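You operate a simulated robot arm through the tools that you are given. There is no shell and no other tool. Be economical: measure what you need, move in short steps, check, and stop when the job is done.

Carry out the task below with a simulated two-armed robot. There is one attempt and no reset: what you move stays moved.

## Task
Sponge the drips off the mat, fold the red cloth in half and lay the soap on it.
Fine: soap the sponge first and put it back; the cloth stays on the mat.
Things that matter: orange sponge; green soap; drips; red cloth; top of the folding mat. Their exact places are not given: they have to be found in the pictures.

It is judged by the outcome, as a careful person would: the job done as asked, and still so three seconds after it is handed in. It fails if anything else is knocked over, pushed out of place, dropped, spilled or broken. Flat cloth is picked up by pressing the open fingertips on it (5 to 10 N) and closing them slowly along it; thin cloth reads only 2 to 8 mm in the jaws.

## Robot
Two 6-joint arms with two-finger parallel grippers on one trunk, on a base that drives. Base frame: it is fixed to the floor where the robot stands at the start and does not move with it; the origin is under the middle of the robot, x ahead of it, y to its left, z up. Units: m, rad, N and s.
The left shoulder is at the start at [0.06, 0.187, 1.197], the right one opposite. With the tool pointing down near the work surface each hand reaches from about 0.26 to 0.62 m from the robot's upright axis, wherever it stands, measured 20 degrees to its own side. Places, roughly: drips [0.4, 0.1, 0.9]; top of the folding mat [0.5, -0.1, 0.9]. Payload 1.57 kg a hand.
The TCP of each hand is the grasp point between the finger pads, 0.03 m short of the fingertips. In the tool frame z runs along the fingers and y along their closing line. The gripper opens to 0.11 m. The fingers are 0.024 m wide and 0.012 m thick; the gripper's body (0.048 by 0.112 m) begins 0.078 m behind the TCP.
Orientation is told as [roll, pitch, yaw] about the base's x, y, z axes, in that order, counted from this pose: with the fingers straight down and closing along the base's y, the tool's x points along the base's -x, its y along +y and its z along -z.

## Interface
- The arms move only by the tool arm_command. It takes "left_targets", "right_targets" or both (then of equal length, played together; a hand with none holds still); each is a list of rows, each a list of 7 numbers: the shift along the tool's x, y, z in mm, then the turn, a rotation vector about the tool's x, y, z in degrees, then the finger opening in mm, from 0 to 110. In form: [[dx, dy, dz, wx, wy, wz, jaw], ...]. A call has 1 to 8 rows; each row shifts and turns the commanded pose from where the row before left it, along the tool's axes as they then stand. Rows are played at 5 a second. More than 0.05 m and 0.15 rad between two rows, or a gripper value outside its range, and nothing of the call is played. Where a pose cannot be reached the arm comes as near as it can. A force on the tool above 90 N (or 10 N above the force at the start of the call, whichever is more), or a blocked arm, ends the call early, and 0.2 s more pass. Each finger travels about 0.153 m/s and halts on what it meets, pressing with about 31 N; the grip force reading is that of the motor and also rises with nothing between the fingers. The clock runs only during rows and for 0.2 s after the last one: add rows that do not move to give the fingers time. It gives the time, the measured TCP pose, the force on the tool (base axes), the opening and the grip force at its end, in the units of the frame above (readings bear some noise).
- Cameras (640 x 400 px; columns grow to the right, rows downward): "scene" is now at [0.0137, -0.0241, 1.7453]; the picture's right is [-0.21, -0.98, 0.00], its down [-0.79, 0.17, -0.59] and it looks along [0.58, -0.13, -0.81] (base axes); focal length 258 px, centre (320, 200). "left" rides on the left gripper at [0.07, -0.016, -0.141] in its tool frame; the picture's right is [0.23, 0.97, 0.00], its down [-0.86, 0.20, -0.48] and it looks along [-0.47, 0.11, 0.88] (tool axes); focal length 222 px, centre (320, 200). "right" rides on the right gripper at [0.07, 0.016, -0.141] in its tool frame; the picture's right is [-0.23, 0.97, 0.00], its down [-0.86, -0.20, -0.48] and it looks along [-0.47, -0.11, 0.88] (tool axes); focal length 222 px, centre (320, 200).
- get_image(camera): a new picture of that camera. No time passes.
- raise_lower(by): slides the trunk up (or, below 0, down) by that many m; the arms and the scene camera ride with it, the base frame stays. It gives what a move gives, with no picture.
- roll_base(legs): drives the robot by 1 to 6 legs, each [ahead, left, turn to the left] in m, m and rad, along the robot's own axes; the way and the turn of a leg run together, so that a leg with both is an arc; at most 1.5 m and 3.142 rad a leg. The arms and the cameras ride along, it lands a little off, and it stops where it bumps. It gives what a move gives.
- pan_tilt(pan, tilt): turns the head with the scene camera to pan (to the left, within 1.501 rad either way) and tilt (down, from -0.506 to 1.204), counted from straight ahead of the robot. It gives what a move gives.
- locate(camera, pixels): there is no depth. For up to 12 entries [column, row, z] of the newest picture of that camera ("zoom" is the newest enlarged one), the place [x, y] in the base frame at which the ray of that pixel passes the height z, good to about 0.003 m, but the place of the scene camera against the robot may be out by one fixed shift of up to 0.018 m in any direction. No time passes.
- zoom(camera, box): a new picture of the part [left, top, right, bottom] of that camera's present view, enlarged. No time passes.
- close_job(): hands the job in; it is judged then, once.

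Work in short steps. Measure before you move; look again where a grasp or a placing could have gone wrong, and mend it. You have 80 turns and 78 pictures in all, those below and enlarged ones among them. Open the grippers and draw the arms clear of the work before you hand the job in, unless the task says otherwise; then end with one line.

The tools are called after "Request:" by a JSON object that holds its "api" and its "payload". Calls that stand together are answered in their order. arm_command: Moves the arms, as the interface text tells. Its arguments: {"type":"object","properties":{"left_targets":{"type":"array"},"right_targets":{"type":"array"}},"required":[]} The other tools are called the same way: raise_lower (by) slides the trunk up or down; roll_base (legs) drives the base; pan_tilt (pan, tilt) turns the head that bears the scene camera; get_image (camera) takes a picture; locate (camera, pixels) gives the place at which the rays of pixels pass given heights; zoom (camera, box) takes an enlarged picture of a part of a camera's view; close_job () hands the job in.

At the start:

```text
time: 0.0
left_tcp_pos: [0.4591, 0.1317, 1.2309]
left_tool_rot: [0.001, 0.0, 0.0]
left_contact_force: [-0.7, 0.7, 0.2]
left_finger_gap: 0.1101
left_gripper_force: 0.1
right_tcp_pos: [0.3944, -0.2524, 1.2508]
right_tool_rot: [0.001, 0.0, 0.0]
right_contact_force: [-0.3, -0.2, 0.2]
right_finger_gap: 0.11
right_gripper_force: 0.1
trunk travel left (down, up): [-0.825, 0.165]
robot x, y, heading: [0.0009, -0.0051, -0.002]
head pan, tilt: [-0.216, 0.939]
```

scene: 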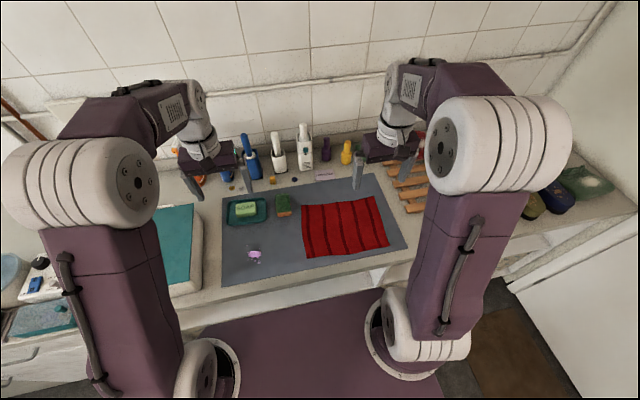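
right: 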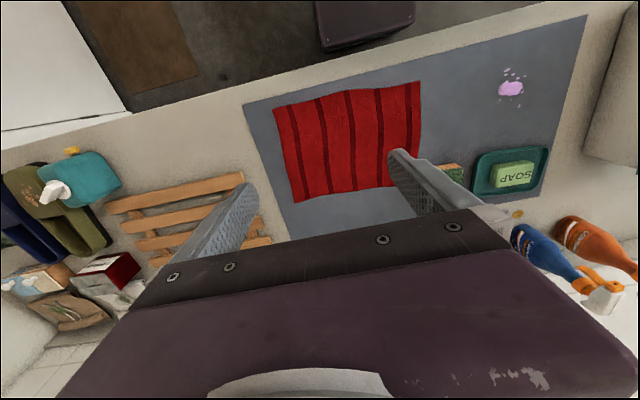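
left: 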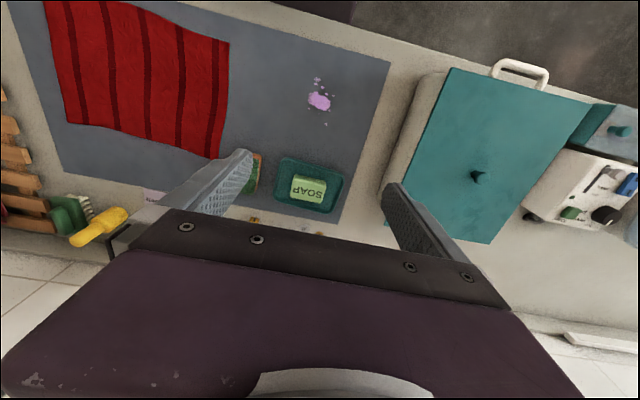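

The scene shows the soap in a tray near (245,209), the sponge near (283,205), the drips near (254,254) and the cloth around (345,228). I enlarge this part to measure.

Request:
{"api": "zoom", "payload": {"camera": "scene", "box": [210, 160, 410, 285]}}

Request:
{"api": "zoom", "payload": {"camera": "left", "box": [200, 50, 400, 220]}}

```text
3.20 times, centred on (310, 222) of scene
```

zoom: 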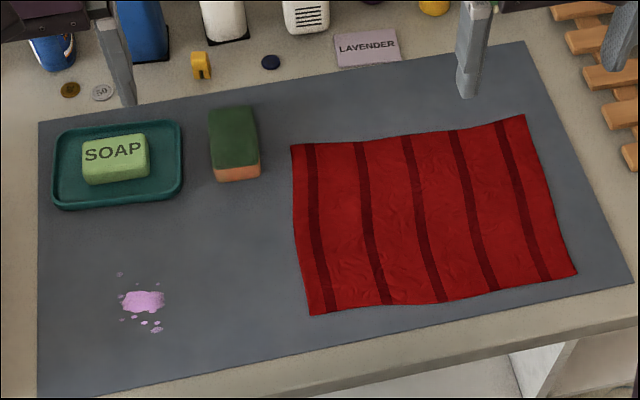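

```text
2.35 times, centred on (300, 135) of left
```

zoom: 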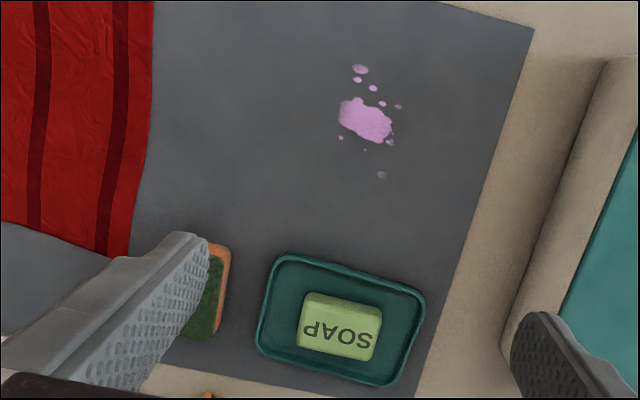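

I locate the drips, the soap and the sponge in the left enlargement, and the cloth and other points in the left and scene cameras.

Request:
{"api": "locate", "payload": {"camera": "zoom", "pixels": [[366, 120, 0.905], [361, 69, 0.905], [381, 175, 0.905], [398, 106, 0.905], [341, 138, 0.905], [302, 325, 0.93], [378, 335, 0.93], [310, 293, 0.93], [370, 360, 0.93], [260, 345, 0.915], [425, 305, 0.915], [231, 250, 0.93]]}}

Request:
{"api": "locate", "payload": {"camera": "scene", "pixels": [[254, 254, 0.905], [301, 205, 0.905], [374, 196, 0.905], [390, 246, 0.905], [307, 258, 0.905], [275.5, 195, 0.935], [290, 193, 0.935], [291, 211, 0.935], [277, 214, 0.935], [292, 215.5, 0.905], [278, 217, 0.905], [246, 206, 0.93]]}}

Request:
{"api": "locate", "payload": {"camera": "right", "pixels": [[273, 109, 0.905], [419, 82, 0.905], [294, 203, 0.905], [510, 88, 0.905], [514, 175, 0.93], [456, 167, 0.93], [245, 104, 0.905], [588, 16, 0.905]]}}

```text
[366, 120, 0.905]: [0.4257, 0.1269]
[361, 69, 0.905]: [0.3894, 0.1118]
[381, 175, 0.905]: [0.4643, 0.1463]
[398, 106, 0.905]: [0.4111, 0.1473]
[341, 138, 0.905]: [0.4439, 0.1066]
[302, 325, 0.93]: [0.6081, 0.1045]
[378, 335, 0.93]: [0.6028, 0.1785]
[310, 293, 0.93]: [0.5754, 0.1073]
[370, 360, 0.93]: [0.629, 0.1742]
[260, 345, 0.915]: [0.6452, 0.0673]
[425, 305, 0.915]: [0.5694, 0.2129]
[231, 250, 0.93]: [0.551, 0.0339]
```

```text
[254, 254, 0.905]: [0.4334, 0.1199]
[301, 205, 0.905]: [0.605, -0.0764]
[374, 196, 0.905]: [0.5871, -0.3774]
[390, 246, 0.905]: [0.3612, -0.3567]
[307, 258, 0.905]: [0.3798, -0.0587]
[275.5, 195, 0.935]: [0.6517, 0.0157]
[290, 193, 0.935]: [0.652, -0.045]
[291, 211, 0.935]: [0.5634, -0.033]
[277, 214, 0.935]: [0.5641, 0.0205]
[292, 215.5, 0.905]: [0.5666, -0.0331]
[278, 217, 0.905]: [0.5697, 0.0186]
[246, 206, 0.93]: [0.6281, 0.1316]
```

```text
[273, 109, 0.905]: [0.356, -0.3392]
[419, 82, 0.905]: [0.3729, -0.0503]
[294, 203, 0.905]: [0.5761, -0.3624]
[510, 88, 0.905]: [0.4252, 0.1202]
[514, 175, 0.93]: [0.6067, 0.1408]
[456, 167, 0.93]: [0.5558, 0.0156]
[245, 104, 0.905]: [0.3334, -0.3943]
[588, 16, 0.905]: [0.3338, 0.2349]
```

Soap at about (0.605,0.14), sponge (0.605,-0.01), drips (0.385–0.47, 0.10–0.15), cloth x 0.365–0.59, y −0.35–−0.06. The far items are at the edge of reach, so I roll 0.08 m ahead.

Request:
{"api": "roll_base", "payload": {"legs": [[0.08, 0, 0]]}}

```text
time: 1.1
left_tcp_pos: [0.5322, 0.1328, 1.2334]
left_tool_rot: [-0.001, -0.005, 0.001]
left_contact_force: [-0.7, 0.4, 0.1]
left_finger_gap: 0.1098
left_gripper_force: 0.1
right_tcp_pos: [0.4694, -0.252, 1.2541]
right_tool_rot: [0.0, -0.006, 0.001]
right_contact_force: [-1.3, 0.4, -0.2]
right_finger_gap: 0.1098
right_gripper_force: 0.0
trunk travel left (down, up): [-0.825, 0.165]
robot x, y, heading: [0.0797, -0.0021, 0.004]
head pan, tilt: [-0.216, 0.939]
```

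It moved freely. Now the left hand goes over the sponge, still high, for a closer look.

Request:
{"api": "arm_command", "payload": {"left_targets": [[-15, -35, 25, 0, 0, 0, 110], [-15, -35, 25, 0, 0, 0, 110], [-15, -35, 25, 0, 0, 0, 110], [-15, -35, 25, 0, 0, 0, 110], [0, 0, 0, 0, 0, 0, 110]]}}

Request:
{"api": "get_image", "payload": {"camera": "left"}}

Request:
{"api": "get_image", "payload": {"camera": "scene"}}

```text
time: 2.3
left_tcp_pos: [0.5999, -0.0067, 1.1297]
left_tool_rot: [-0.001, -0.003, 0.002]
left_contact_force: [-0.2, 0.2, 0.0]
left_finger_gap: 0.1103
left_gripper_force: 0.1
right_tcp_pos: [0.4727, -0.2525, 1.2511]
right_tool_rot: [0.0, -0.002, 0.003]
right_contact_force: [0.0, -0.5, 0.7]
right_finger_gap: 0.11
right_gripper_force: 0.2
trunk travel left (down, up): [-0.825, 0.165]
robot x, y, heading: [0.0794, -0.0009, 0.005]
head pan, tilt: [-0.216, 0.939]
```

```text
72 pictures are left
```

left: 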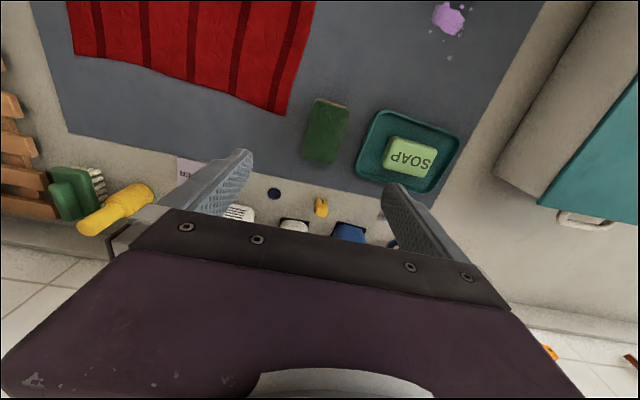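

```text
71 pictures are left
```

scene: 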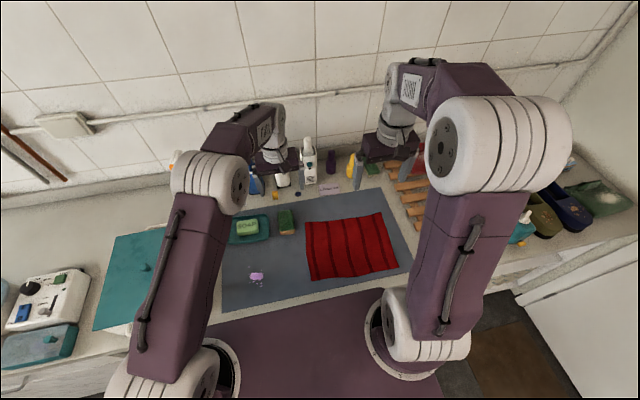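

Request:
{"api": "zoom", "payload": {"camera": "left", "box": [280, 80, 480, 220]}}

Request:
{"api": "locate", "payload": {"camera": "left", "pixels": [[313, 98, 0.937], [349, 105, 0.937], [301, 157, 0.937], [334, 163, 0.937], [392, 137, 0.935], [437, 151, 0.935], [383, 162, 0.935], [430, 174, 0.935], [320, 207, 0.91], [274, 194, 0.905]]}}

```text
2.86 times, centred on (380, 150) of left
```

zoom: 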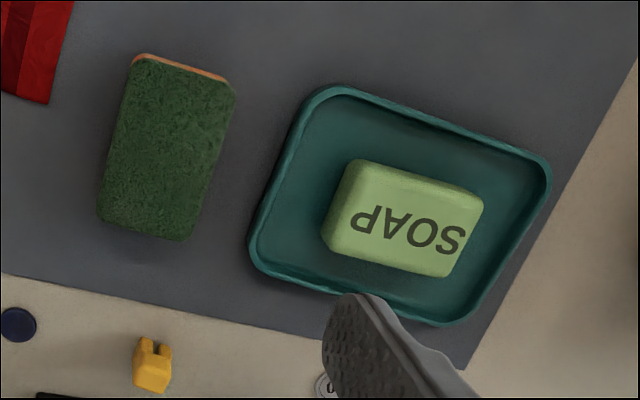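

```text
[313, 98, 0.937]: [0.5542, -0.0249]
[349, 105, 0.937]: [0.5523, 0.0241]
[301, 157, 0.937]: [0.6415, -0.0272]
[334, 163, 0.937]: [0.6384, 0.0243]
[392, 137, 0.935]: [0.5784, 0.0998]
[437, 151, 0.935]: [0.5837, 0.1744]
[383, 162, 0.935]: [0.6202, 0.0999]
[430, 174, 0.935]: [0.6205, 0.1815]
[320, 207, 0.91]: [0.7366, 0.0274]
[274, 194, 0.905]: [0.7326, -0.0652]
```

Sponge centre ≈ (0.597, 0.000), about 0.052 wide in y, straight. I lower the open left hand around it to TCP z≈0.945.

Request:
{"api": "arm_command", "payload": {"left_targets": [[1, 3, 45, 0, 0, 0, 110], [1, 3, 45, 0, 0, 0, 100], [1, 0, 45, 0, 0, 0, 90], [0, 0, 30, 0, 0, 0, 90], [0, 0, 20, 0, 0, 0, 90], [0, 0, 0, 0, 0, 0, 90]]}}

Request:
{"api": "get_image", "payload": {"camera": "left"}}

```text
time: 3.7
left_tcp_pos: [0.5959, -0.0003, 0.9463]
left_tool_rot: [0.0, 0.0, 0.002]
left_contact_force: [-0.7, 0.3, 0.1]
left_finger_gap: 0.0904
left_gripper_force: 0.0
right_tcp_pos: [0.4756, -0.2533, 1.2488]
right_tool_rot: [0.0, 0.0, 0.002]
right_contact_force: [-0.5, -0.3, -0.9]
right_finger_gap: 0.11
right_gripper_force: 0.1
trunk travel left (down, up): [-0.825, 0.165]
robot x, y, heading: [0.0754, 0.0019, 0.001]
head pan, tilt: [-0.216, 0.939]
```

```text
69 pictures are left
```

left: 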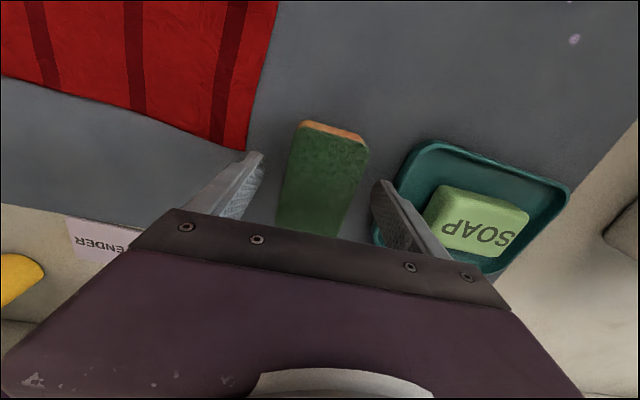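

The fingers straddle the sponge, clear of the tray. I close slowly; the sponge is soft so I watch the gap.

Request:
{"api": "arm_command", "payload": {"left_targets": [[0, 0, 0, 0, 0, 0, 60], [0, 0, 0, 0, 0, 0, 46], [0, 0, 0, 0, 0, 0, 40], [0, 0, 0, 0, 0, 0, 38]]}}

```text
time: 4.7
left_tcp_pos: [0.5958, -0.0003, 0.9466]
left_tool_rot: [0.001, 0.001, 0.003]
left_contact_force: [0.8, -0.4, -0.6]
left_finger_gap: 0.0539
left_gripper_force: 30.6
right_tcp_pos: [0.4738, -0.2522, 1.2504]
right_tool_rot: [0.0, 0.0, 0.001]
right_contact_force: [-0.5, -0.3, -0.4]
right_finger_gap: 0.1099
right_gripper_force: 0.1
trunk travel left (down, up): [-0.825, 0.165]
robot x, y, heading: [0.0803, 0.0021, 0.004]
head pan, tilt: [-0.216, 0.939]
```

Gripped at 54 mm. Lift 60 mm, shift 140 mm left over the soap (0.601,0.14).

Request:
{"api": "arm_command", "payload": {"left_targets": [[0, 0, -30, 0, 0, 0, 38], [0, 0, -40, 0, 0, 0, 38], [0, 35, 0, 0, 0, 0, 38], [-1, 35, 0, 0, 0, 0, 38], [-2, 35, 0, 0, 0, 0, 38], [-2, 35, 0, 0, 0, 0, 38], [0, 0, 20, 0, 0, 0, 38], [0, 0, 0, 0, 0, 0, 38]]}}

Request:
{"api": "get_image", "payload": {"camera": "left"}}

Request:
{"api": "zoom", "payload": {"camera": "scene", "box": [210, 160, 410, 285]}}

```text
time: 6.5
left_tcp_pos: [0.6024, 0.1373, 0.9973]
left_tool_rot: [-0.001, -0.002, 0.001]
left_contact_force: [0.5, 0.0, -0.4]
left_finger_gap: 0.0539
left_gripper_force: 30.6
right_tcp_pos: [0.4751, -0.2526, 1.25]
right_tool_rot: [-0.001, 0.0, 0.002]
right_contact_force: [-0.4, -0.8, -0.5]
right_finger_gap: 0.1101
right_gripper_force: 0.0
trunk travel left (down, up): [-0.825, 0.165]
robot x, y, heading: [0.0774, 0.0005, 0.001]
head pan, tilt: [-0.216, 0.939]
```

```text
68 pictures are left
```

left: 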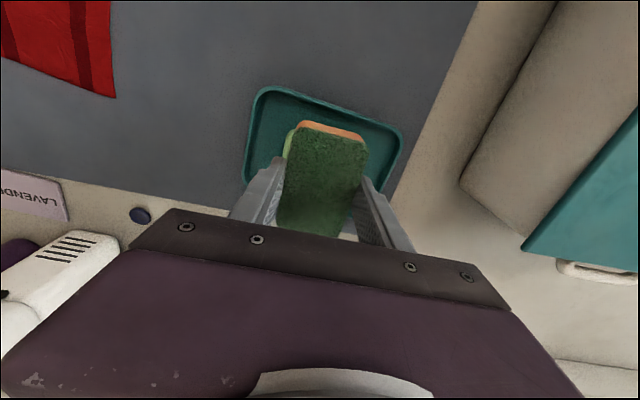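

```text
3.20 times, centred on (310, 222) of scene
```

zoom: 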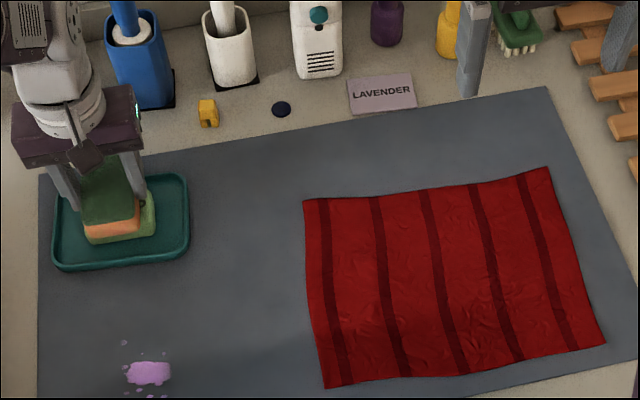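

The sponge hangs over the soap. I lower in small steps to find contact.

Request:
{"api": "arm_command", "payload": {"left_targets": [[0, 0, 8, 0, 0, 0, 38], [0, 0, 5, 0, 0, 0, 38], [0, 0, 3, 0, 0, 0, 38], [0, 0, 2, 0, 0, 0, 38], [0, 0, 0, 0, 0, 0, 38]]}}

```text
time: 7.7
left_tcp_pos: [0.5996, 0.1386, 0.9812]
left_tool_rot: [0.0, -0.007, -0.001]
left_contact_force: [3.4, -0.1, 27.8]
left_finger_gap: 0.0538
left_gripper_force: 31.0
right_tcp_pos: [0.4718, -0.2538, 1.2501]
right_tool_rot: [0.0, -0.002, 0.002]
right_contact_force: [-0.6, 0.1, -0.1]
right_finger_gap: 0.1098
right_gripper_force: 0.1
trunk travel left (down, up): [-0.825, 0.165]
robot x, y, heading: [0.0812, 0.0002, 0.003]
head pan, tilt: [-0.216, 0.939]
```

Contact at 28 N is too hard; I back off 3 mm and read again.

Request:
{"api": "arm_command", "payload": {"left_targets": [[0, 0, -3, 0, 0, 0, 38], [0, 0, 0, 0, 0, 0, 38]]}}

```text
time: 8.3
left_tcp_pos: [0.6009, 0.1395, 0.9813]
left_tool_rot: [-0.001, -0.001, 0.002]
left_contact_force: [4.0, -1.6, 13.2]
left_finger_gap: 0.0536
left_gripper_force: 31.5
right_tcp_pos: [0.4741, -0.2532, 1.25]
right_tool_rot: [0.001, 0.001, 0.002]
right_contact_force: [0.4, -0.3, -0.8]
right_finger_gap: 0.1102
right_gripper_force: 0.0
trunk travel left (down, up): [-0.825, 0.165]
robot x, y, heading: [0.0802, -0.0001, 0.002]
head pan, tilt: [-0.216, 0.939]
```

13 N now, about 5 N per mm. Up 1 mm more, then rub with short strokes.

Request:
{"api": "arm_command", "payload": {"left_targets": [[0, 0, -1, 0, 0, 0, 38], [0, 10, 0, 0, 0, 0, 38], [0, -10, 0, 0, 0, 0, 38], [0, -10, 0, 0, 0, 0, 38], [0, 10, 0, 0, 0, 0, 38], [10, 0, 0, 0, 0, 0, 38], [-10, 0, 0, 0, 0, 0, 38], [0, 0, 0, 0, 0, 0, 38]]}}

Request:
{"api": "zoom", "payload": {"camera": "scene", "box": [210, 160, 410, 285]}}

```text
time: 10.1
left_tcp_pos: [0.6005, 0.1395, 0.982]
left_tool_rot: [0.0, 0.0, 0.0]
left_contact_force: [1.5, -0.1, 0.0]
left_finger_gap: 0.0535
left_gripper_force: 31.6
right_tcp_pos: [0.4757, -0.2536, 1.2499]
right_tool_rot: [0.001, 0.001, 0.001]
right_contact_force: [-0.3, 0.7, 0.0]
right_finger_gap: 0.11
right_gripper_force: 0.1
trunk travel left (down, up): [-0.825, 0.165]
robot x, y, heading: [0.0822, 0.0002, 0.001]
head pan, tilt: [-0.216, 0.939]
```

```text
3.20 times, centred on (310, 222) of scene
```

zoom: 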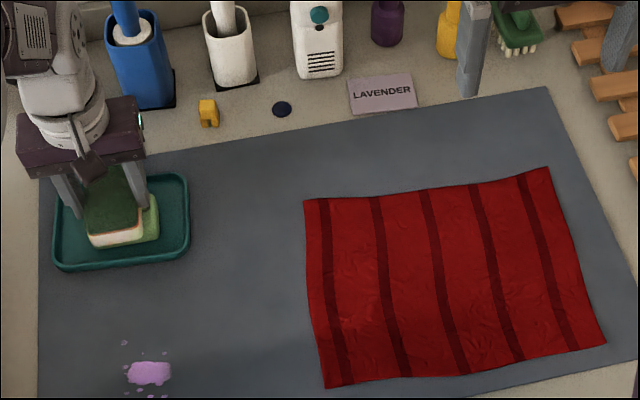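

The sponge's lower edge now looks whitish with lather. I rub once more with 2 mm more press, then lift.

Request:
{"api": "arm_command", "payload": {"left_targets": [[0, 0, 2, 0, 0, 0, 38], [0, 10, 0, 0, 0, 0, 38], [0, -10, 0, 0, 0, 0, 38], [0, -10, 0, 0, 0, 0, 38], [0, 10, 0, 0, 0, 0, 38], [0, 0, 0, 0, 0, 0, 38]]}}

Request:
{"api": "arm_command", "payload": {"left_targets": [[0, 0, -20, 0, 0, 0, 38], [0, 0, -20, 0, 0, 0, 38], [35, 0, 0, 0, 0, 0, 38], [40, 0, 0, 0, 0, 0, 38], [40, 0, 0, 0, 0, 0, 38], [35, 0, 0, 0, 0, 0, 38], [0, 0, 0, 0, 0, 0, 38]]}}

Request:
{"api": "zoom", "payload": {"camera": "scene", "box": [190, 180, 390, 305]}}

Request:
{"api": "get_image", "payload": {"camera": "left"}}

```text
time: 11.5
left_tcp_pos: [0.5989, 0.139, 0.9813]
left_tool_rot: [-0.002, -0.003, 0.003]
left_contact_force: [-0.3, -2.9, 18.1]
left_finger_gap: 0.0536
left_gripper_force: 31.0
right_tcp_pos: [0.472, -0.2532, 1.2519]
right_tool_rot: [0.0, -0.001, 0.002]
right_contact_force: [0.0, 0.0, 0.6]
right_finger_gap: 0.1098
right_gripper_force: 0.1
trunk travel left (down, up): [-0.825, 0.165]
robot x, y, heading: [0.0826, 0.0017, -0.0]
head pan, tilt: [-0.216, 0.939]
```

```text
time: 13.1
left_tcp_pos: [0.4504, 0.1385, 1.0195]
left_tool_rot: [-0.001, 0.001, 0.003]
left_contact_force: [-0.1, 0.4, 0.2]
left_finger_gap: 0.0538
left_gripper_force: 31.0
right_tcp_pos: [0.4756, -0.2524, 1.2496]
right_tool_rot: [-0.001, 0.001, 0.001]
right_contact_force: [0.1, 0.0, -1.1]
right_finger_gap: 0.11
right_gripper_force: 0.1
trunk travel left (down, up): [-0.825, 0.165]
robot x, y, heading: [0.0801, 0.0003, 0.007]
head pan, tilt: [-0.216, 0.939]
```

```text
3.20 times, centred on (290, 242) of scene
```

zoom: 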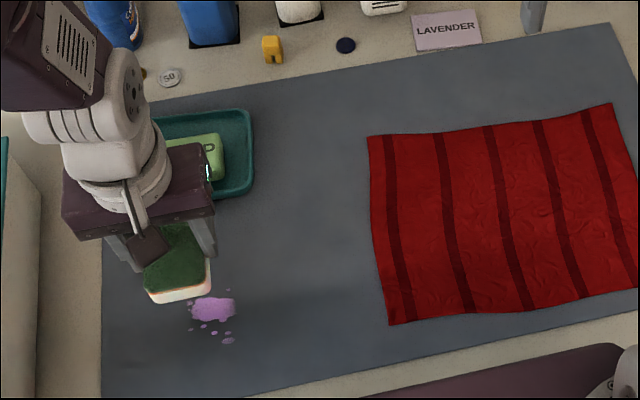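

```text
64 pictures are left
```

left: 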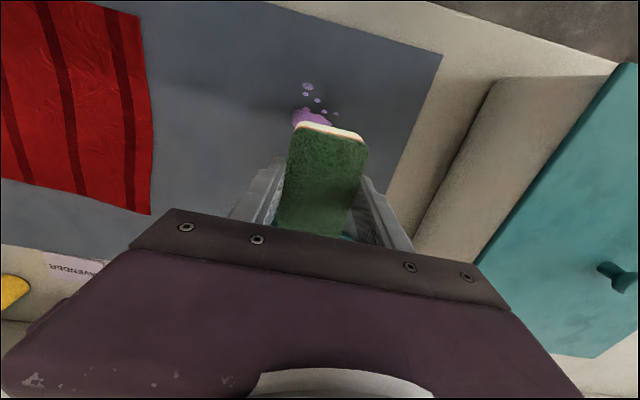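

The sponge is lathered. Lower to just above the mat at (0.465, 0.125), then find contact.

Request:
{"api": "arm_command", "payload": {"left_targets": [[-15, -13, 30, 0, 0, 0, 38], [0, 0, 32, 0, 0, 0, 38], [0, 0, 6, 0, 0, 0, 38], [0, 0, 3, 0, 0, 0, 38], [0, 0, 2, 0, 0, 0, 38], [0, 0, 0, 0, 0, 0, 38]]}}

```text
time: 14.5
left_tcp_pos: [0.4658, 0.1255, 0.9465]
left_tool_rot: [0.0, 0.001, 0.002]
left_contact_force: [-0.4, -0.2, -0.9]
left_finger_gap: 0.0539
left_gripper_force: 30.7
right_tcp_pos: [0.4741, -0.2527, 1.25]
right_tool_rot: [0.0, 0.001, 0.002]
right_contact_force: [0.2, 0.0, -0.2]
right_finger_gap: 0.1099
right_gripper_force: 0.1
trunk travel left (down, up): [-0.825, 0.165]
robot x, y, heading: [0.0842, 0.0, 0.001]
head pan, tilt: [-0.216, 0.939]
```

Not yet loaded; I go down 2 mm more and read.

Request:
{"api": "arm_command", "payload": {"left_targets": [[0, 0, 1, 0, 0, 0, 38], [0, 0, 1, 0, 0, 0, 38], [0, 0, 0, 0, 0, 0, 38]]}}

```text
time: 15.3
left_tcp_pos: [0.4646, 0.1252, 0.9462]
left_tool_rot: [-0.001, -0.004, 0.002]
left_contact_force: [2.8, 2.6, 18.8]
left_finger_gap: 0.0536
left_gripper_force: 30.8
right_tcp_pos: [0.4745, -0.2523, 1.2512]
right_tool_rot: [-0.001, -0.001, 0.003]
right_contact_force: [0.1, 0.4, 0.4]
right_finger_gap: 0.1101
right_gripper_force: 0.1
trunk travel left (down, up): [-0.825, 0.165]
robot x, y, heading: [0.0786, 0.0019, 0.001]
head pan, tilt: [-0.216, 0.939]
```

About 19 N. I ease by 1 mm and wipe toward the robot and back.

Request:
{"api": "arm_command", "payload": {"left_targets": [[0, 0, -1, 0, 0, 0, 38], [20, 0, 0, 0, 0, 0, 38], [20, 0, 0, 0, 0, 0, 38], [20, 0, 0, 0, 0, 0, 38], [20, 0, 0, 0, 0, 0, 38], [0, 0, 0, 0, 0, 0, 38]]}}

Request:
{"api": "arm_command", "payload": {"left_targets": [[0, 18, 0, 0, 0, 0, 38], [-20, 0, 0, 0, 0, 0, 38], [-20, 0, 0, 0, 0, 0, 38], [-20, 0, 0, 0, 0, 0, 38], [-20, 0, 0, 0, 0, 0, 38], [0, -18, 0, 0, 0, 0, 38], [0, -18, 0, 0, 0, 0, 38], [0, 0, 0, 0, 0, 0, 38]]}}

Request:
{"api": "arm_command", "payload": {"left_targets": [[20, 0, 0, 0, 0, 0, 38], [20, 0, 0, 0, 0, 0, 38], [20, 0, 0, 0, 0, 0, 38], [20, 0, 0, 0, 0, 0, 38], [0, 0, 0, 0, 0, 0, 38]]}}

Request:
{"api": "zoom", "payload": {"camera": "scene", "box": [190, 180, 390, 305]}}

```text
time: 16.7
left_tcp_pos: [0.3843, 0.1257, 0.945]
left_tool_rot: [0.0, 0.0, 0.002]
left_contact_force: [-0.2, -1.1, -0.3]
left_finger_gap: 0.0535
left_gripper_force: 30.4
right_tcp_pos: [0.4754, -0.2524, 1.2507]
right_tool_rot: [0.0, 0.0, 0.003]
right_contact_force: [0.1, 0.4, 0.3]
right_finger_gap: 0.11
right_gripper_force: 0.1
trunk travel left (down, up): [-0.825, 0.165]
robot x, y, heading: [0.0813, 0.0014, 0.003]
head pan, tilt: [-0.216, 0.939]
```

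```text
time: 18.5
left_tcp_pos: [0.4649, 0.1089, 0.9455]
left_tool_rot: [-0.001, 0.0, 0.002]
left_contact_force: [-1.4, 0.2, -0.1]
left_finger_gap: 0.0533
left_gripper_force: 31.2
right_tcp_pos: [0.4749, -0.2521, 1.2494]
right_tool_rot: [0.0, 0.0, 0.003]
right_contact_force: [0.4, -0.5, 0.2]
right_finger_gap: 0.11
right_gripper_force: 0.1
trunk travel left (down, up): [-0.825, 0.165]
robot x, y, heading: [0.0806, 0.0004, 0.005]
head pan, tilt: [-0.216, 0.939]
```

```text
time: 19.7
left_tcp_pos: [0.3859, 0.1066, 0.9461]
left_tool_rot: [0.001, -0.001, 0.002]
left_contact_force: [0.2, 0.7, -1.4]
left_finger_gap: 0.0536
left_gripper_force: 31.2
right_tcp_pos: [0.4757, -0.2531, 1.2515]
right_tool_rot: [0.001, -0.002, 0.002]
right_contact_force: [-0.2, -0.2, 0.7]
right_finger_gap: 0.1101
right_gripper_force: 0.0
trunk travel left (down, up): [-0.825, 0.165]
robot x, y, heading: [0.081, -0.0011, 0.0]
head pan, tilt: [-0.216, 0.939]
```

```text
3.20 times, centred on (290, 242) of scene
```

zoom: 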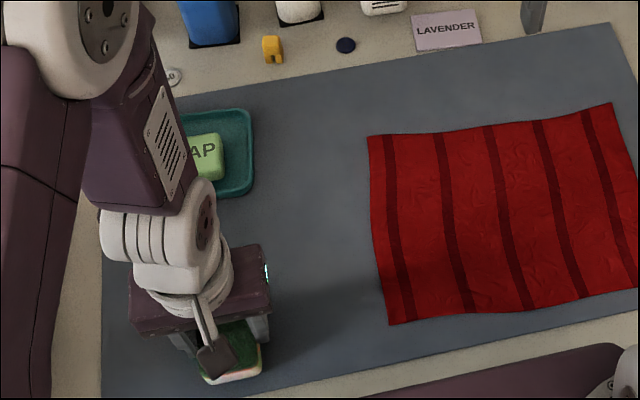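

The force fell near zero in the strokes, so I lift a little and look at the mat.

Request:
{"api": "arm_command", "payload": {"left_targets": [[0, 0, -30, 0, 0, 0, 38], [-40, 0, 0, 0, 0, 0, 38], [-40, 0, 0, 0, 0, 0, 38], [-40, 0, 0, 0, 0, 0, 38], [0, 0, 0, 0, 0, 0, 38]]}}

Request:
{"api": "zoom", "payload": {"camera": "scene", "box": [190, 200, 350, 300]}}

Request:
{"api": "get_image", "payload": {"camera": "left"}}

```text
time: 20.9
left_tcp_pos: [0.5038, 0.11, 0.978]
left_tool_rot: [-0.002, -0.001, 0.002]
left_contact_force: [0.1, 0.7, -0.6]
left_finger_gap: 0.0535
left_gripper_force: 31.0
right_tcp_pos: [0.4743, -0.2528, 1.2504]
right_tool_rot: [0.002, 0.0, 0.001]
right_contact_force: [-0.2, -0.5, -0.2]
right_finger_gap: 0.1103
right_gripper_force: 0.0
trunk travel left (down, up): [-0.825, 0.165]
robot x, y, heading: [0.0795, -0.0014, 0.002]
head pan, tilt: [-0.216, 0.939]
```

```text
4.00 times, centred on (270, 250) of scene
```

zoom: 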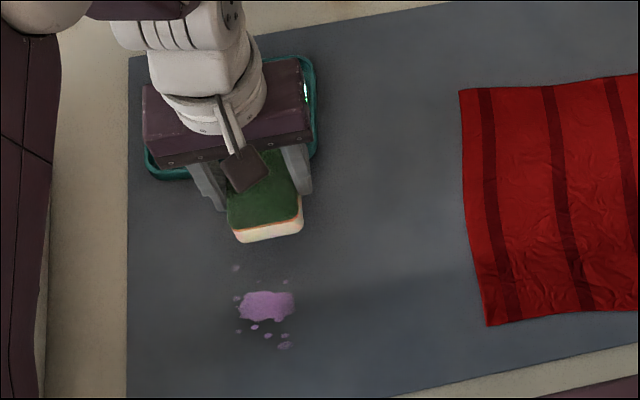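

```text
61 pictures are left
```

left: 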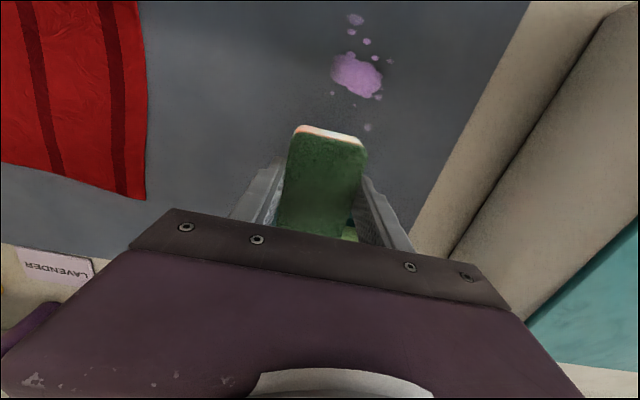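

The drips are paler but still there; I locate them afresh before the next wipe with real pressure.

Request:
{"api": "locate", "payload": {"camera": "left", "pixels": [[357, 75, 0.905], [354, 19, 0.905], [367, 128, 0.905], [390, 60, 0.905], [332, 92, 0.905]]}}

Request:
{"api": "arm_command", "payload": {"left_targets": [[20, 15, 10, 0, 0, 0, 38], [15, 0, 15, 0, 0, 0, 38], [0, 0, 6, 0, 0, 0, 38], [0, 0, 2, 0, 0, 0, 38], [0, 0, 2, 0, 0, 0, 38], [0, 0, 0, 0, 0, 0, 38]]}}

```text
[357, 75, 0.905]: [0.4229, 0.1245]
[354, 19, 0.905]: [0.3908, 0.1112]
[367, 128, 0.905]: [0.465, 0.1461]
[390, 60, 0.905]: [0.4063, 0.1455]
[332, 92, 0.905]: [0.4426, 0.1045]
```

```text
time: 22.3
left_tcp_pos: [0.4701, 0.1211, 0.9433]
left_tool_rot: [-0.001, -0.006, 0.001]
left_contact_force: [2.9, 1.9, 31.8]
left_finger_gap: 0.0534
left_gripper_force: 30.9
right_tcp_pos: [0.4726, -0.2535, 1.2516]
right_tool_rot: [-0.001, -0.001, 0.001]
right_contact_force: [0.6, 0.3, 0.4]
right_finger_gap: 0.1101
right_gripper_force: 0.0
trunk travel left (down, up): [-0.825, 0.165]
robot x, y, heading: [0.0828, 0.0017, 0.003]
head pan, tilt: [-0.216, 0.939]
```

32 N; I ease 2 mm, then stroke toward the robot, reading the force mid-way.

Request:
{"api": "arm_command", "payload": {"left_targets": [[0, 0, -2, 0, 0, 0, 38], [15, 0, 0, 0, 0, 0, 38], [15, 0, 0, 0, 0, 0, 38]]}}

Request:
{"api": "arm_command", "payload": {"left_targets": [[15, 0, 0, 0, 0, 0, 38], [15, 0, 0, 0, 0, 0, 38], [15, 0, 0, 0, 0, 0, 38], [15, 0, 0, 0, 0, 0, 38]]}}

```text
time: 23.1
left_tcp_pos: [0.4406, 0.1214, 0.9431]
left_tool_rot: [0.0, -0.001, 0.003]
left_contact_force: [12.3, -2.3, 14.7]
left_finger_gap: 0.0535
left_gripper_force: 30.8
right_tcp_pos: [0.4754, -0.2535, 1.2517]
right_tool_rot: [0.001, 0.0, 0.002]
right_contact_force: [-0.2, 0.9, 0.0]
right_finger_gap: 0.11
right_gripper_force: 0.1
trunk travel left (down, up): [-0.825, 0.165]
robot x, y, heading: [0.0812, 0.0002, 0.001]
head pan, tilt: [-0.216, 0.939]
```

```text
time: 24.1
left_tcp_pos: [0.3794, 0.1227, 0.9421]
left_tool_rot: [0.001, 0.003, 0.003]
left_contact_force: [7.5, -0.9, 10.7]
left_finger_gap: 0.0537
left_gripper_force: 30.6
right_tcp_pos: [0.476, -0.2531, 1.2495]
right_tool_rot: [-0.001, 0.004, 0.001]
right_contact_force: [0.0, -0.7, -0.5]
right_finger_gap: 0.1101
right_gripper_force: 0.0
trunk travel left (down, up): [-0.825, 0.165]
robot x, y, heading: [0.0818, -0.0001, 0.004]
head pan, tilt: [-0.216, 0.939]
```

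Good contact (about 11–15 N, wiping friction felt). I go back along y≈0.137 and again along y≈0.11, keeping a little more press.

Request:
{"api": "arm_command", "payload": {"left_targets": [[0, 16, 1, 0, 0, 0, 38], [-20, 0, 0, 0, 0, 0, 38], [-20, 0, 0, 0, 0, 0, 38], [-20, 0, 0, 0, 0, 0, 38], [-25, 0, 0, 0, 0, 0, 38]]}}

Request:
{"api": "arm_command", "payload": {"left_targets": [[0, -14, 0.5, 0, 0, 0, 38], [0, -14, 0, 0, 0, 0, 38], [20, 0, 0, 0, 0, 0, 38], [20, 0, 0, 0, 0, 0, 38], [20, 0, 0, 0, 0, 0, 38], [20, 0, 0, 0, 0, 0, 38]]}}

Request:
{"api": "arm_command", "payload": {"left_targets": [[0, 15, 0.5, 0, 0, 0, 38], [-20, 0, 0, 0, 0, 0, 38], [-20, 0, 0, 0, 0, 0, 38], [-20, 0, 0, 0, 0, 0, 38], [-20, 0, 0, 0, 0, 0, 38], [0, 0, -25, 0, 0, 0, 38], [-40, 0, -5, 0, 0, 0, 38], [0, 0, 0, 0, 0, 0, 38]]}}

Request:
{"api": "get_image", "payload": {"camera": "left"}}

Request:
{"api": "zoom", "payload": {"camera": "scene", "box": [190, 200, 350, 300]}}

```text
time: 25.3
left_tcp_pos: [0.4656, 0.1384, 0.9411]
left_tool_rot: [-0.001, -0.001, 0.002]
left_contact_force: [-4.5, -1.8, 10.3]
left_finger_gap: 0.0534
left_gripper_force: 30.7
right_tcp_pos: [0.4741, -0.2519, 1.2506]
right_tool_rot: [0.0, 0.001, 0.002]
right_contact_force: [1.1, 0.1, 0.8]
right_finger_gap: 0.1099
right_gripper_force: 0.0
trunk travel left (down, up): [-0.825, 0.165]
robot x, y, heading: [0.0813, 0.0001, 0.004]
head pan, tilt: [-0.216, 0.939]
```

```text
time: 26.7
left_tcp_pos: [0.3831, 0.1097, 0.9428]
left_tool_rot: [0.003, 0.005, 0.002]
left_contact_force: [0.5, 0.0, 0.3]
left_finger_gap: 0.0535
left_gripper_force: 31.1
right_tcp_pos: [0.4743, -0.2528, 1.2508]
right_tool_rot: [-0.001, 0.002, 0.002]
right_contact_force: [0.4, -0.3, 0.4]
right_finger_gap: 0.11
right_gripper_force: 0.2
trunk travel left (down, up): [-0.825, 0.165]
robot x, y, heading: [0.0808, -0.0013, 0.006]
head pan, tilt: [-0.216, 0.939]
```

```text
time: 28.5
left_tcp_pos: [0.5062, 0.1254, 0.9707]
left_tool_rot: [0.0, 0.001, 0.001]
left_contact_force: [0.2, -0.3, 1.1]
left_finger_gap: 0.0536
left_gripper_force: 31.2
right_tcp_pos: [0.4757, -0.2521, 1.2498]
right_tool_rot: [0.0, 0.002, 0.002]
right_contact_force: [1.0, 0.1, 0.3]
right_finger_gap: 0.1101
right_gripper_force: 0.0
trunk travel left (down, up): [-0.825, 0.165]
robot x, y, heading: [0.0816, 0.0014, -0.002]
head pan, tilt: [-0.216, 0.939]
```

```text
60 pictures are left
```

left: 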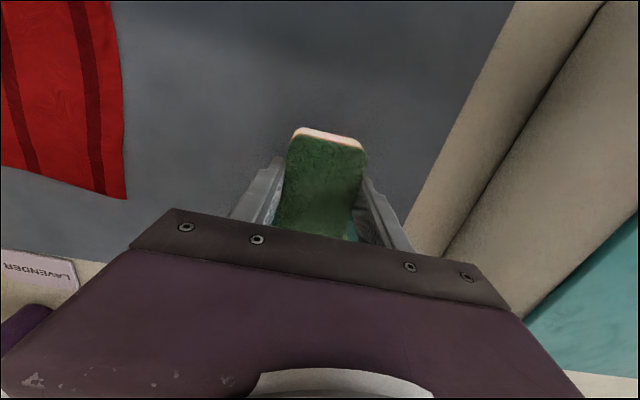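

```text
4.00 times, centred on (270, 250) of scene
```

zoom: 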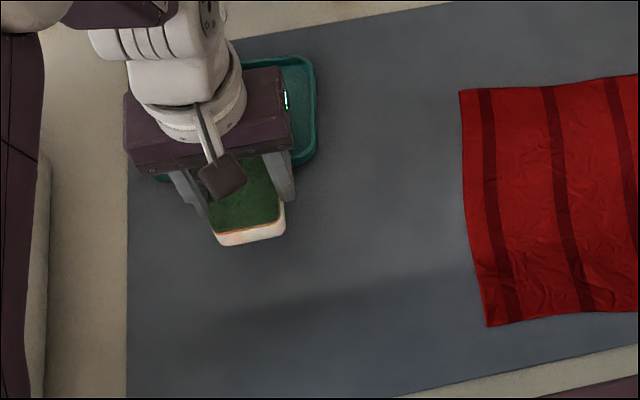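

The mat is clean. I carry the sponge back to its place at (0.596, 0.000).

Request:
{"api": "arm_command", "payload": {"left_targets": [[0, -10, -35, 0, 0, 0, 38], [0, -40, 0, 0, 0, 0, 38], [0, -40, 0, 0, 0, 0, 38], [-20, -35, 0, 0, 0, 0, 38], [-35, 0, 0, 0, 0, 0, 38], [-35, 0, 0, 0, 0, 0, 38], [0, 0, 40, 0, 0, 0, 38], [0, 0, 0, 0, 0, 0, 38]]}}

Request:
{"api": "arm_command", "payload": {"left_targets": [[0, 0, 12, 0, 0, 0, 38], [0, 0, 7, 0, 0, 0, 38], [0, 0, 2, 0, 0, 0, 38], [0, 0, 0, 0, 0, 0, 38]]}}

```text
time: 30.3
left_tcp_pos: [0.5946, 0.0009, 0.9649]
left_tool_rot: [0.0, 0.0, 0.003]
left_contact_force: [0.4, 0.1, 0.3]
left_finger_gap: 0.0534
left_gripper_force: 31.2
right_tcp_pos: [0.4752, -0.2514, 1.2511]
right_tool_rot: [-0.001, 0.0, 0.001]
right_contact_force: [0.2, 0.8, 0.6]
right_finger_gap: 0.1098
right_gripper_force: 0.0
trunk travel left (down, up): [-0.825, 0.165]
robot x, y, heading: [0.0812, -0.0046, 0.001]
head pan, tilt: [-0.216, 0.939]
```

```text
time: 31.3
left_tcp_pos: [0.5942, 0.0018, 0.9441]
left_tool_rot: [0.0, 0.0, 0.002]
left_contact_force: [-1.1, 0.6, -1.1]
left_finger_gap: 0.0536
left_gripper_force: 31.2
right_tcp_pos: [0.4754, -0.253, 1.251]
right_tool_rot: [-0.001, -0.001, 0.002]
right_contact_force: [1.0, 0.1, -0.5]
right_finger_gap: 0.11
right_gripper_force: 0.0
trunk travel left (down, up): [-0.825, 0.165]
robot x, y, heading: [0.0827, 0.003, 0.0]
head pan, tilt: [-0.216, 0.939]
```

Within about 2 mm of the mat: down 1 mm, open to 90, lift straight up.

Request:
{"api": "arm_command", "payload": {"left_targets": [[0, 0, 1, 0, 0, 0, 38], [0, 0, 0, 0, 0, 0, 60], [0, 0, 0, 0, 0, 0, 88], [0, 0, 0, 0, 0, 0, 88], [0, 0, -30, 0, 0, 0, 88], [0, 0, -45, 0, 0, 0, 88], [0, 0, -45, 0, 0, 0, 88], [0, 0, -40, 0, 0, 0, 88]]}}

Request:
{"api": "get_image", "payload": {"camera": "left"}}

```text
time: 33.1
left_tcp_pos: [0.5936, 0.0012, 1.1045]
left_tool_rot: [-0.001, 0.001, 0.002]
left_contact_force: [0.2, -1.2, -0.9]
left_finger_gap: 0.088
left_gripper_force: 0.0
right_tcp_pos: [0.4743, -0.2531, 1.2508]
right_tool_rot: [0.0, -0.002, 0.002]
right_contact_force: [-0.8, 0.4, -0.2]
right_finger_gap: 0.1099
right_gripper_force: 0.2
trunk travel left (down, up): [-0.825, 0.165]
robot x, y, heading: [0.0803, 0.0003, -0.002]
head pan, tilt: [-0.216, 0.939]
```

```text
58 pictures are left
```

left: 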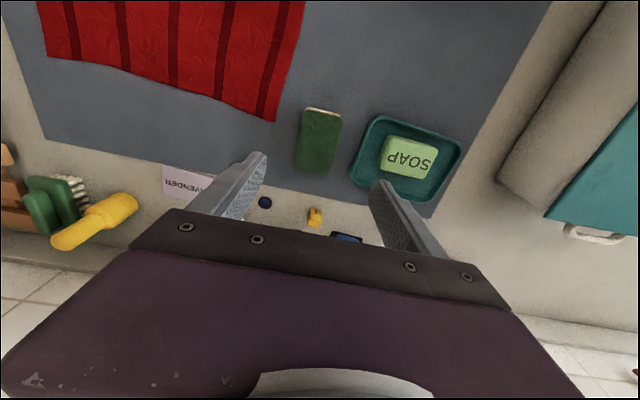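

Sponge back in place at (320,140), the soap unmoved in its tray. Now I draw the left hand toward the robot and roll 0.1 m right to stand before the cloth.

Request:
{"api": "arm_command", "payload": {"left_targets": [[48, 0, 0, 0, 0, 0, 88], [48, 0, 0, 0, 0, 0, 88], [48, 0, 0, 0, 0, 0, 60], [40, 0, 0, 0, 0, 0, 40], [0, 0, 0, 0, 0, 0, 40]], "right_targets": [[20, 0, 40, 0, 0, 0, 88], [20, 0, 40, 0, 0, 0, 88], [20, 0, 40, 0, 0, 0, 60], [20, 0, 20, 0, 0, 0, 40], [0, 0, 0, 0, 0, 0, 40]]}}

Request:
{"api": "roll_base", "payload": {"legs": [[0, -0.1, 0]]}}

Request:
{"api": "get_image", "payload": {"camera": "right"}}

Request:
{"api": "get_image", "payload": {"camera": "left"}}

Request:
{"api": "get_image", "payload": {"camera": "scene"}}

```text
time: 34.3
left_tcp_pos: [0.4107, -0.0004, 1.1053]
left_tool_rot: [0.0, -0.001, 0.001]
left_contact_force: [-0.5, -0.4, 0.0]
left_finger_gap: 0.0401
left_gripper_force: 0.1
right_tcp_pos: [0.3954, -0.255, 1.112]
right_tool_rot: [0.0, 0.0, 0.003]
right_contact_force: [-0.3, -0.6, 0.2]
right_finger_gap: 0.04
right_gripper_force: 0.0
trunk travel left (down, up): [-0.825, 0.165]
robot x, y, heading: [0.0768, 0.0001, 0.001]
head pan, tilt: [-0.216, 0.939]
```

```text
time: 35.4
left_tcp_pos: [0.41, -0.0967, 1.1052]
left_tool_rot: [-0.002, 0.0, 0.001]
left_contact_force: [0.0, 0.6, -0.6]
left_finger_gap: 0.0402
left_gripper_force: 0.1
right_tcp_pos: [0.3951, -0.3515, 1.1119]
right_tool_rot: [-0.002, 0.0, 0.002]
right_contact_force: [-0.5, 0.7, 0.4]
right_finger_gap: 0.0399
right_gripper_force: 0.1
trunk travel left (down, up): [-0.825, 0.165]
robot x, y, heading: [0.0788, -0.098, 0.001]
head pan, tilt: [-0.216, 0.939]
```

```text
57 pictures are left
```

right: 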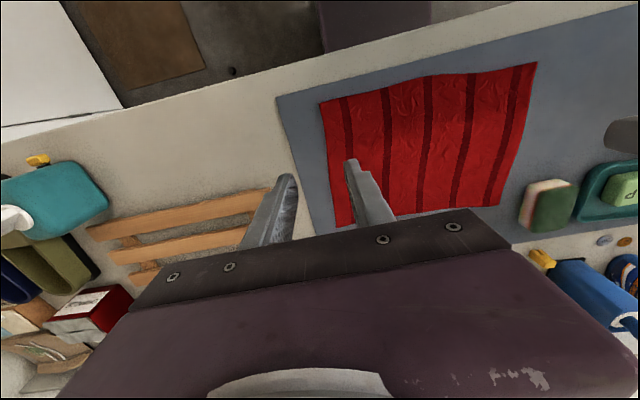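

```text
56 pictures are left
```

left: 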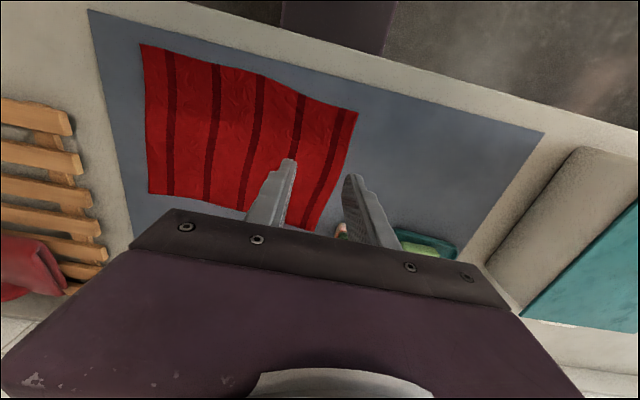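

```text
55 pictures are left
```

scene: 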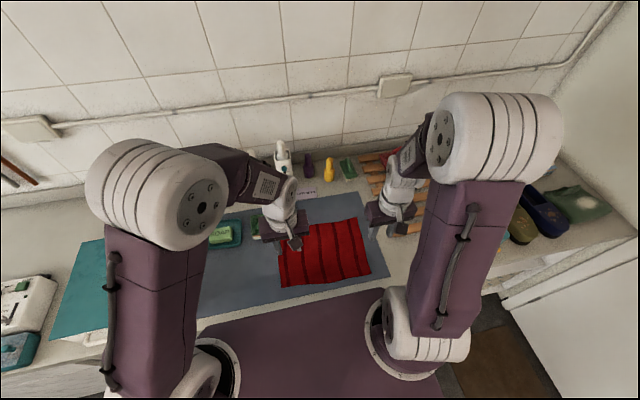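

I locate the cloth's corners in both hand cameras.

Request:
{"api": "locate", "payload": {"camera": "left", "pixels": [[358, 112, 0.906], [140, 44, 0.906], [240, 70, 0.906], [310, 229, 0.906], [150, 193, 0.906], [122, 232, 0.905]]}}

Request:
{"api": "locate", "payload": {"camera": "right", "pixels": [[320, 101, 0.906], [537, 62, 0.906], [430, 75, 0.906], [340, 226, 0.906], [500, 205, 0.906], [277, 98, 0.905]]}}

Request:
{"api": "zoom", "payload": {"camera": "right", "box": [280, 40, 580, 230]}}

```text
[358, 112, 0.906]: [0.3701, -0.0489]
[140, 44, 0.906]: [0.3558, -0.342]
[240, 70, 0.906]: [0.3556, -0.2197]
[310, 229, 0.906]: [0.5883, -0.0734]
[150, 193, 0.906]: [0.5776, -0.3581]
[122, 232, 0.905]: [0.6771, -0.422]
```

```text
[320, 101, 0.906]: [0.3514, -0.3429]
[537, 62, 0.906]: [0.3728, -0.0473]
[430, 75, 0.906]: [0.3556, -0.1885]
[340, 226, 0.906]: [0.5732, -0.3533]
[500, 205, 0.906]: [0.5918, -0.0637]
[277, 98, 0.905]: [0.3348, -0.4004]
```

```text
2.11 times, centred on (430, 135) of right
```

zoom: 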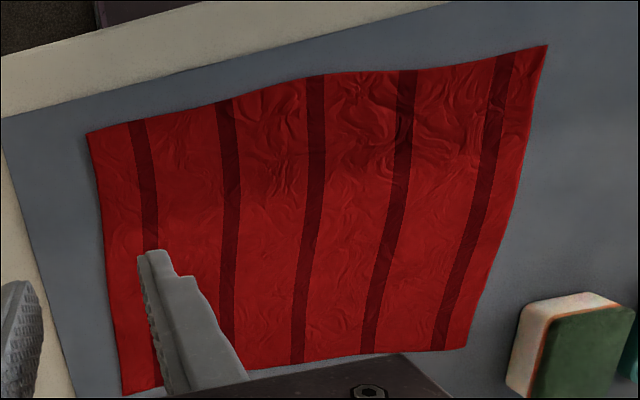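

Corners: near-left (0.371,−0.048), near-right (0.354,−0.343), far-right (0.575,−0.356), far-left (0.590,−0.067). I'll pinch the near edge with both hands close to its corners; first lower both to z≈0.955.

Request:
{"api": "arm_command", "payload": {"left_targets": [[7, 5, 38, 0, 0, 0, 36], [7, 5, 38, 0, 0, 0, 36], [7, 5, 38, 0, 0, 0, 36], [6, 4, 36, 0, 0, 0, 36], [0, 0, 0, 0, 0, 0, 36]], "right_targets": [[7, 10, 39, 0, 0, 0, 36], [7, 10, 39, 0, 0, 0, 36], [7, 9, 39, 0, 0, 0, 36], [7, 9, 40, 0, 0, 0, 36], [0, 0, 0, 0, 0, 0, 36]]}}

Request:
{"api": "get_image", "payload": {"camera": "left"}}

Request:
{"api": "get_image", "payload": {"camera": "right"}}

```text
time: 36.6
left_tcp_pos: [0.3831, -0.0797, 0.9529]
left_tool_rot: [0.0, 0.0, 0.003]
left_contact_force: [0.7, -0.1, 0.3]
left_finger_gap: 0.0359
left_gripper_force: 0.1
right_tcp_pos: [0.3675, -0.3148, 0.954]
right_tool_rot: [0.001, -0.002, 0.003]
right_contact_force: [-0.2, 0.5, -0.5]
right_finger_gap: 0.0361
right_gripper_force: 0.1
trunk travel left (down, up): [-0.825, 0.165]
robot x, y, heading: [0.081, -0.096, 0.001]
head pan, tilt: [-0.216, 0.939]
```

```text
53 pictures are left
```

left: 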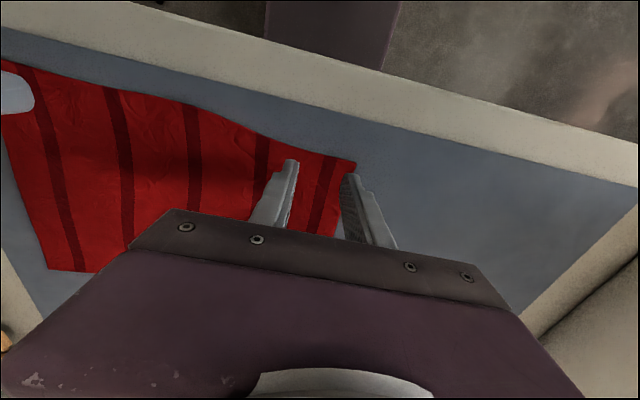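

```text
52 pictures are left
```

right: 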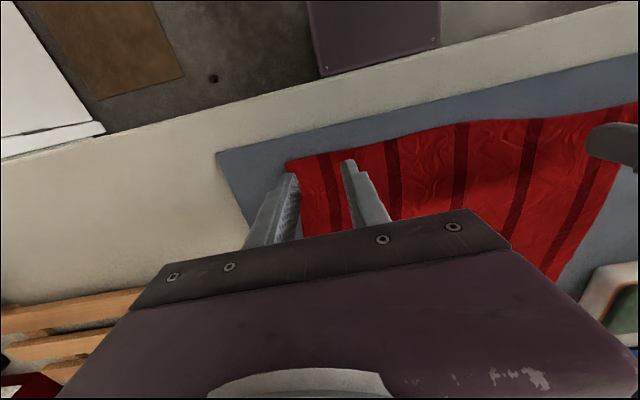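

Both hands straddle the near edge's ends; the left one's outer finger is at the very edge, so it shifts 5 mm inward. Lower to near contact.

Request:
{"api": "arm_command", "payload": {"left_targets": [[0, -5, 8, 0, 0, 0, 36], [0, 0, 6, 0, 0, 0, 36], [0, 0, 2, 0, 0, 0, 36], [0, 0, 0, 0, 0, 0, 36]], "right_targets": [[0, 3, 8, 0, 0, 0, 36], [0, 0, 7, 0, 0, 0, 36], [0, 0, 2, 0, 0, 0, 36], [0, 0, 0, 0, 0, 0, 36]]}}

```text
time: 37.6
left_tcp_pos: [0.3845, -0.0849, 0.9368]
left_tool_rot: [-0.001, 0.0, 0.002]
left_contact_force: [-0.6, 0.1, -0.5]
left_finger_gap: 0.036
left_gripper_force: 0.1
right_tcp_pos: [0.3672, -0.3128, 0.9374]
right_tool_rot: [0.0, 0.0, 0.003]
right_contact_force: [-0.6, 0.7, -0.3]
right_finger_gap: 0.0358
right_gripper_force: 0.0
trunk travel left (down, up): [-0.825, 0.165]
robot x, y, heading: [0.0821, -0.1021, -0.001]
head pan, tilt: [-0.216, 0.939]
```

No contact yet at 0.937; 2 mm more, in 1 mm steps.

Request:
{"api": "arm_command", "payload": {"left_targets": [[0, 0, 1, 0, 0, 0, 36], [0, 0, 1, 0, 0, 0, 36], [0, 0, 0, 0, 0, 0, 36]], "right_targets": [[0, 0, 1, 0, 0, 0, 36], [0, 0, 1, 0, 0, 0, 36], [0, 0, 0, 0, 0, 0, 36]]}}

```text
time: 38.4
left_tcp_pos: [0.3835, -0.0853, 0.9362]
left_tool_rot: [-0.001, 0.002, 0.003]
left_contact_force: [-0.5, -0.1, 0.7]
left_finger_gap: 0.0359
left_gripper_force: 0.0
right_tcp_pos: [0.3665, -0.3129, 0.9352]
right_tool_rot: [0.001, 0.001, 0.001]
right_contact_force: [-0.3, 0.2, 0.4]
right_finger_gap: 0.0357
right_gripper_force: 0.0
trunk travel left (down, up): [-0.825, 0.165]
robot x, y, heading: [0.0798, -0.098, 0.004]
head pan, tilt: [-0.216, 0.939]
```

Request:
{"api": "arm_command", "payload": {"left_targets": [[0, 0, 1, 0, 0, 0, 36], [0, 0, 0.5, 0, 0, 0, 36], [0, 0, 0, 0, 0, 0, 36]], "right_targets": [[0, 0, 1, 0, 0, 0, 36], [0, 0, 0.5, 0, 0, 0, 36], [0, 0, 0, 0, 0, 0, 36]]}}

```text
time: 39.2
left_tcp_pos: [0.3832, -0.0845, 0.9356]
left_tool_rot: [-0.002, 0.001, 0.0]
left_contact_force: [0.0, -0.4, -0.3]
left_finger_gap: 0.0358
left_gripper_force: 0.0
right_tcp_pos: [0.3675, -0.3128, 0.9338]
right_tool_rot: [0.0, -0.002, 0.002]
right_contact_force: [0.9, -0.8, 8.8]
right_finger_gap: 0.0358
right_gripper_force: 0.0
trunk travel left (down, up): [-0.825, 0.165]
robot x, y, heading: [0.0808, -0.1038, 0.004]
head pan, tilt: [-0.216, 0.939]
```

The right hand presses at 9 N; the left still lacks contact, so it goes 2 mm further (pieces of 1 mm).

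Request:
{"api": "arm_command", "payload": {"left_targets": [[0, 0, 1, 0, 0, 0, 36], [0, 0, 0.5, 0, 0, 0, 36], [0, 0, 0, 0, 0, 0, 36]]}}

```text
time: 40.0
left_tcp_pos: [0.3848, -0.0847, 0.9345]
left_tool_rot: [-0.001, 0.002, 0.001]
left_contact_force: [-0.6, -0.2, 3.0]
left_finger_gap: 0.0359
left_gripper_force: 0.0
right_tcp_pos: [0.3671, -0.313, 0.9341]
right_tool_rot: [-0.001, -0.001, 0.003]
right_contact_force: [2.3, 0.2, 8.7]
right_finger_gap: 0.0359
right_gripper_force: 0.1
trunk travel left (down, up): [-0.825, 0.165]
robot x, y, heading: [0.079, -0.1011, -0.001]
head pan, tilt: [-0.216, 0.939]
```

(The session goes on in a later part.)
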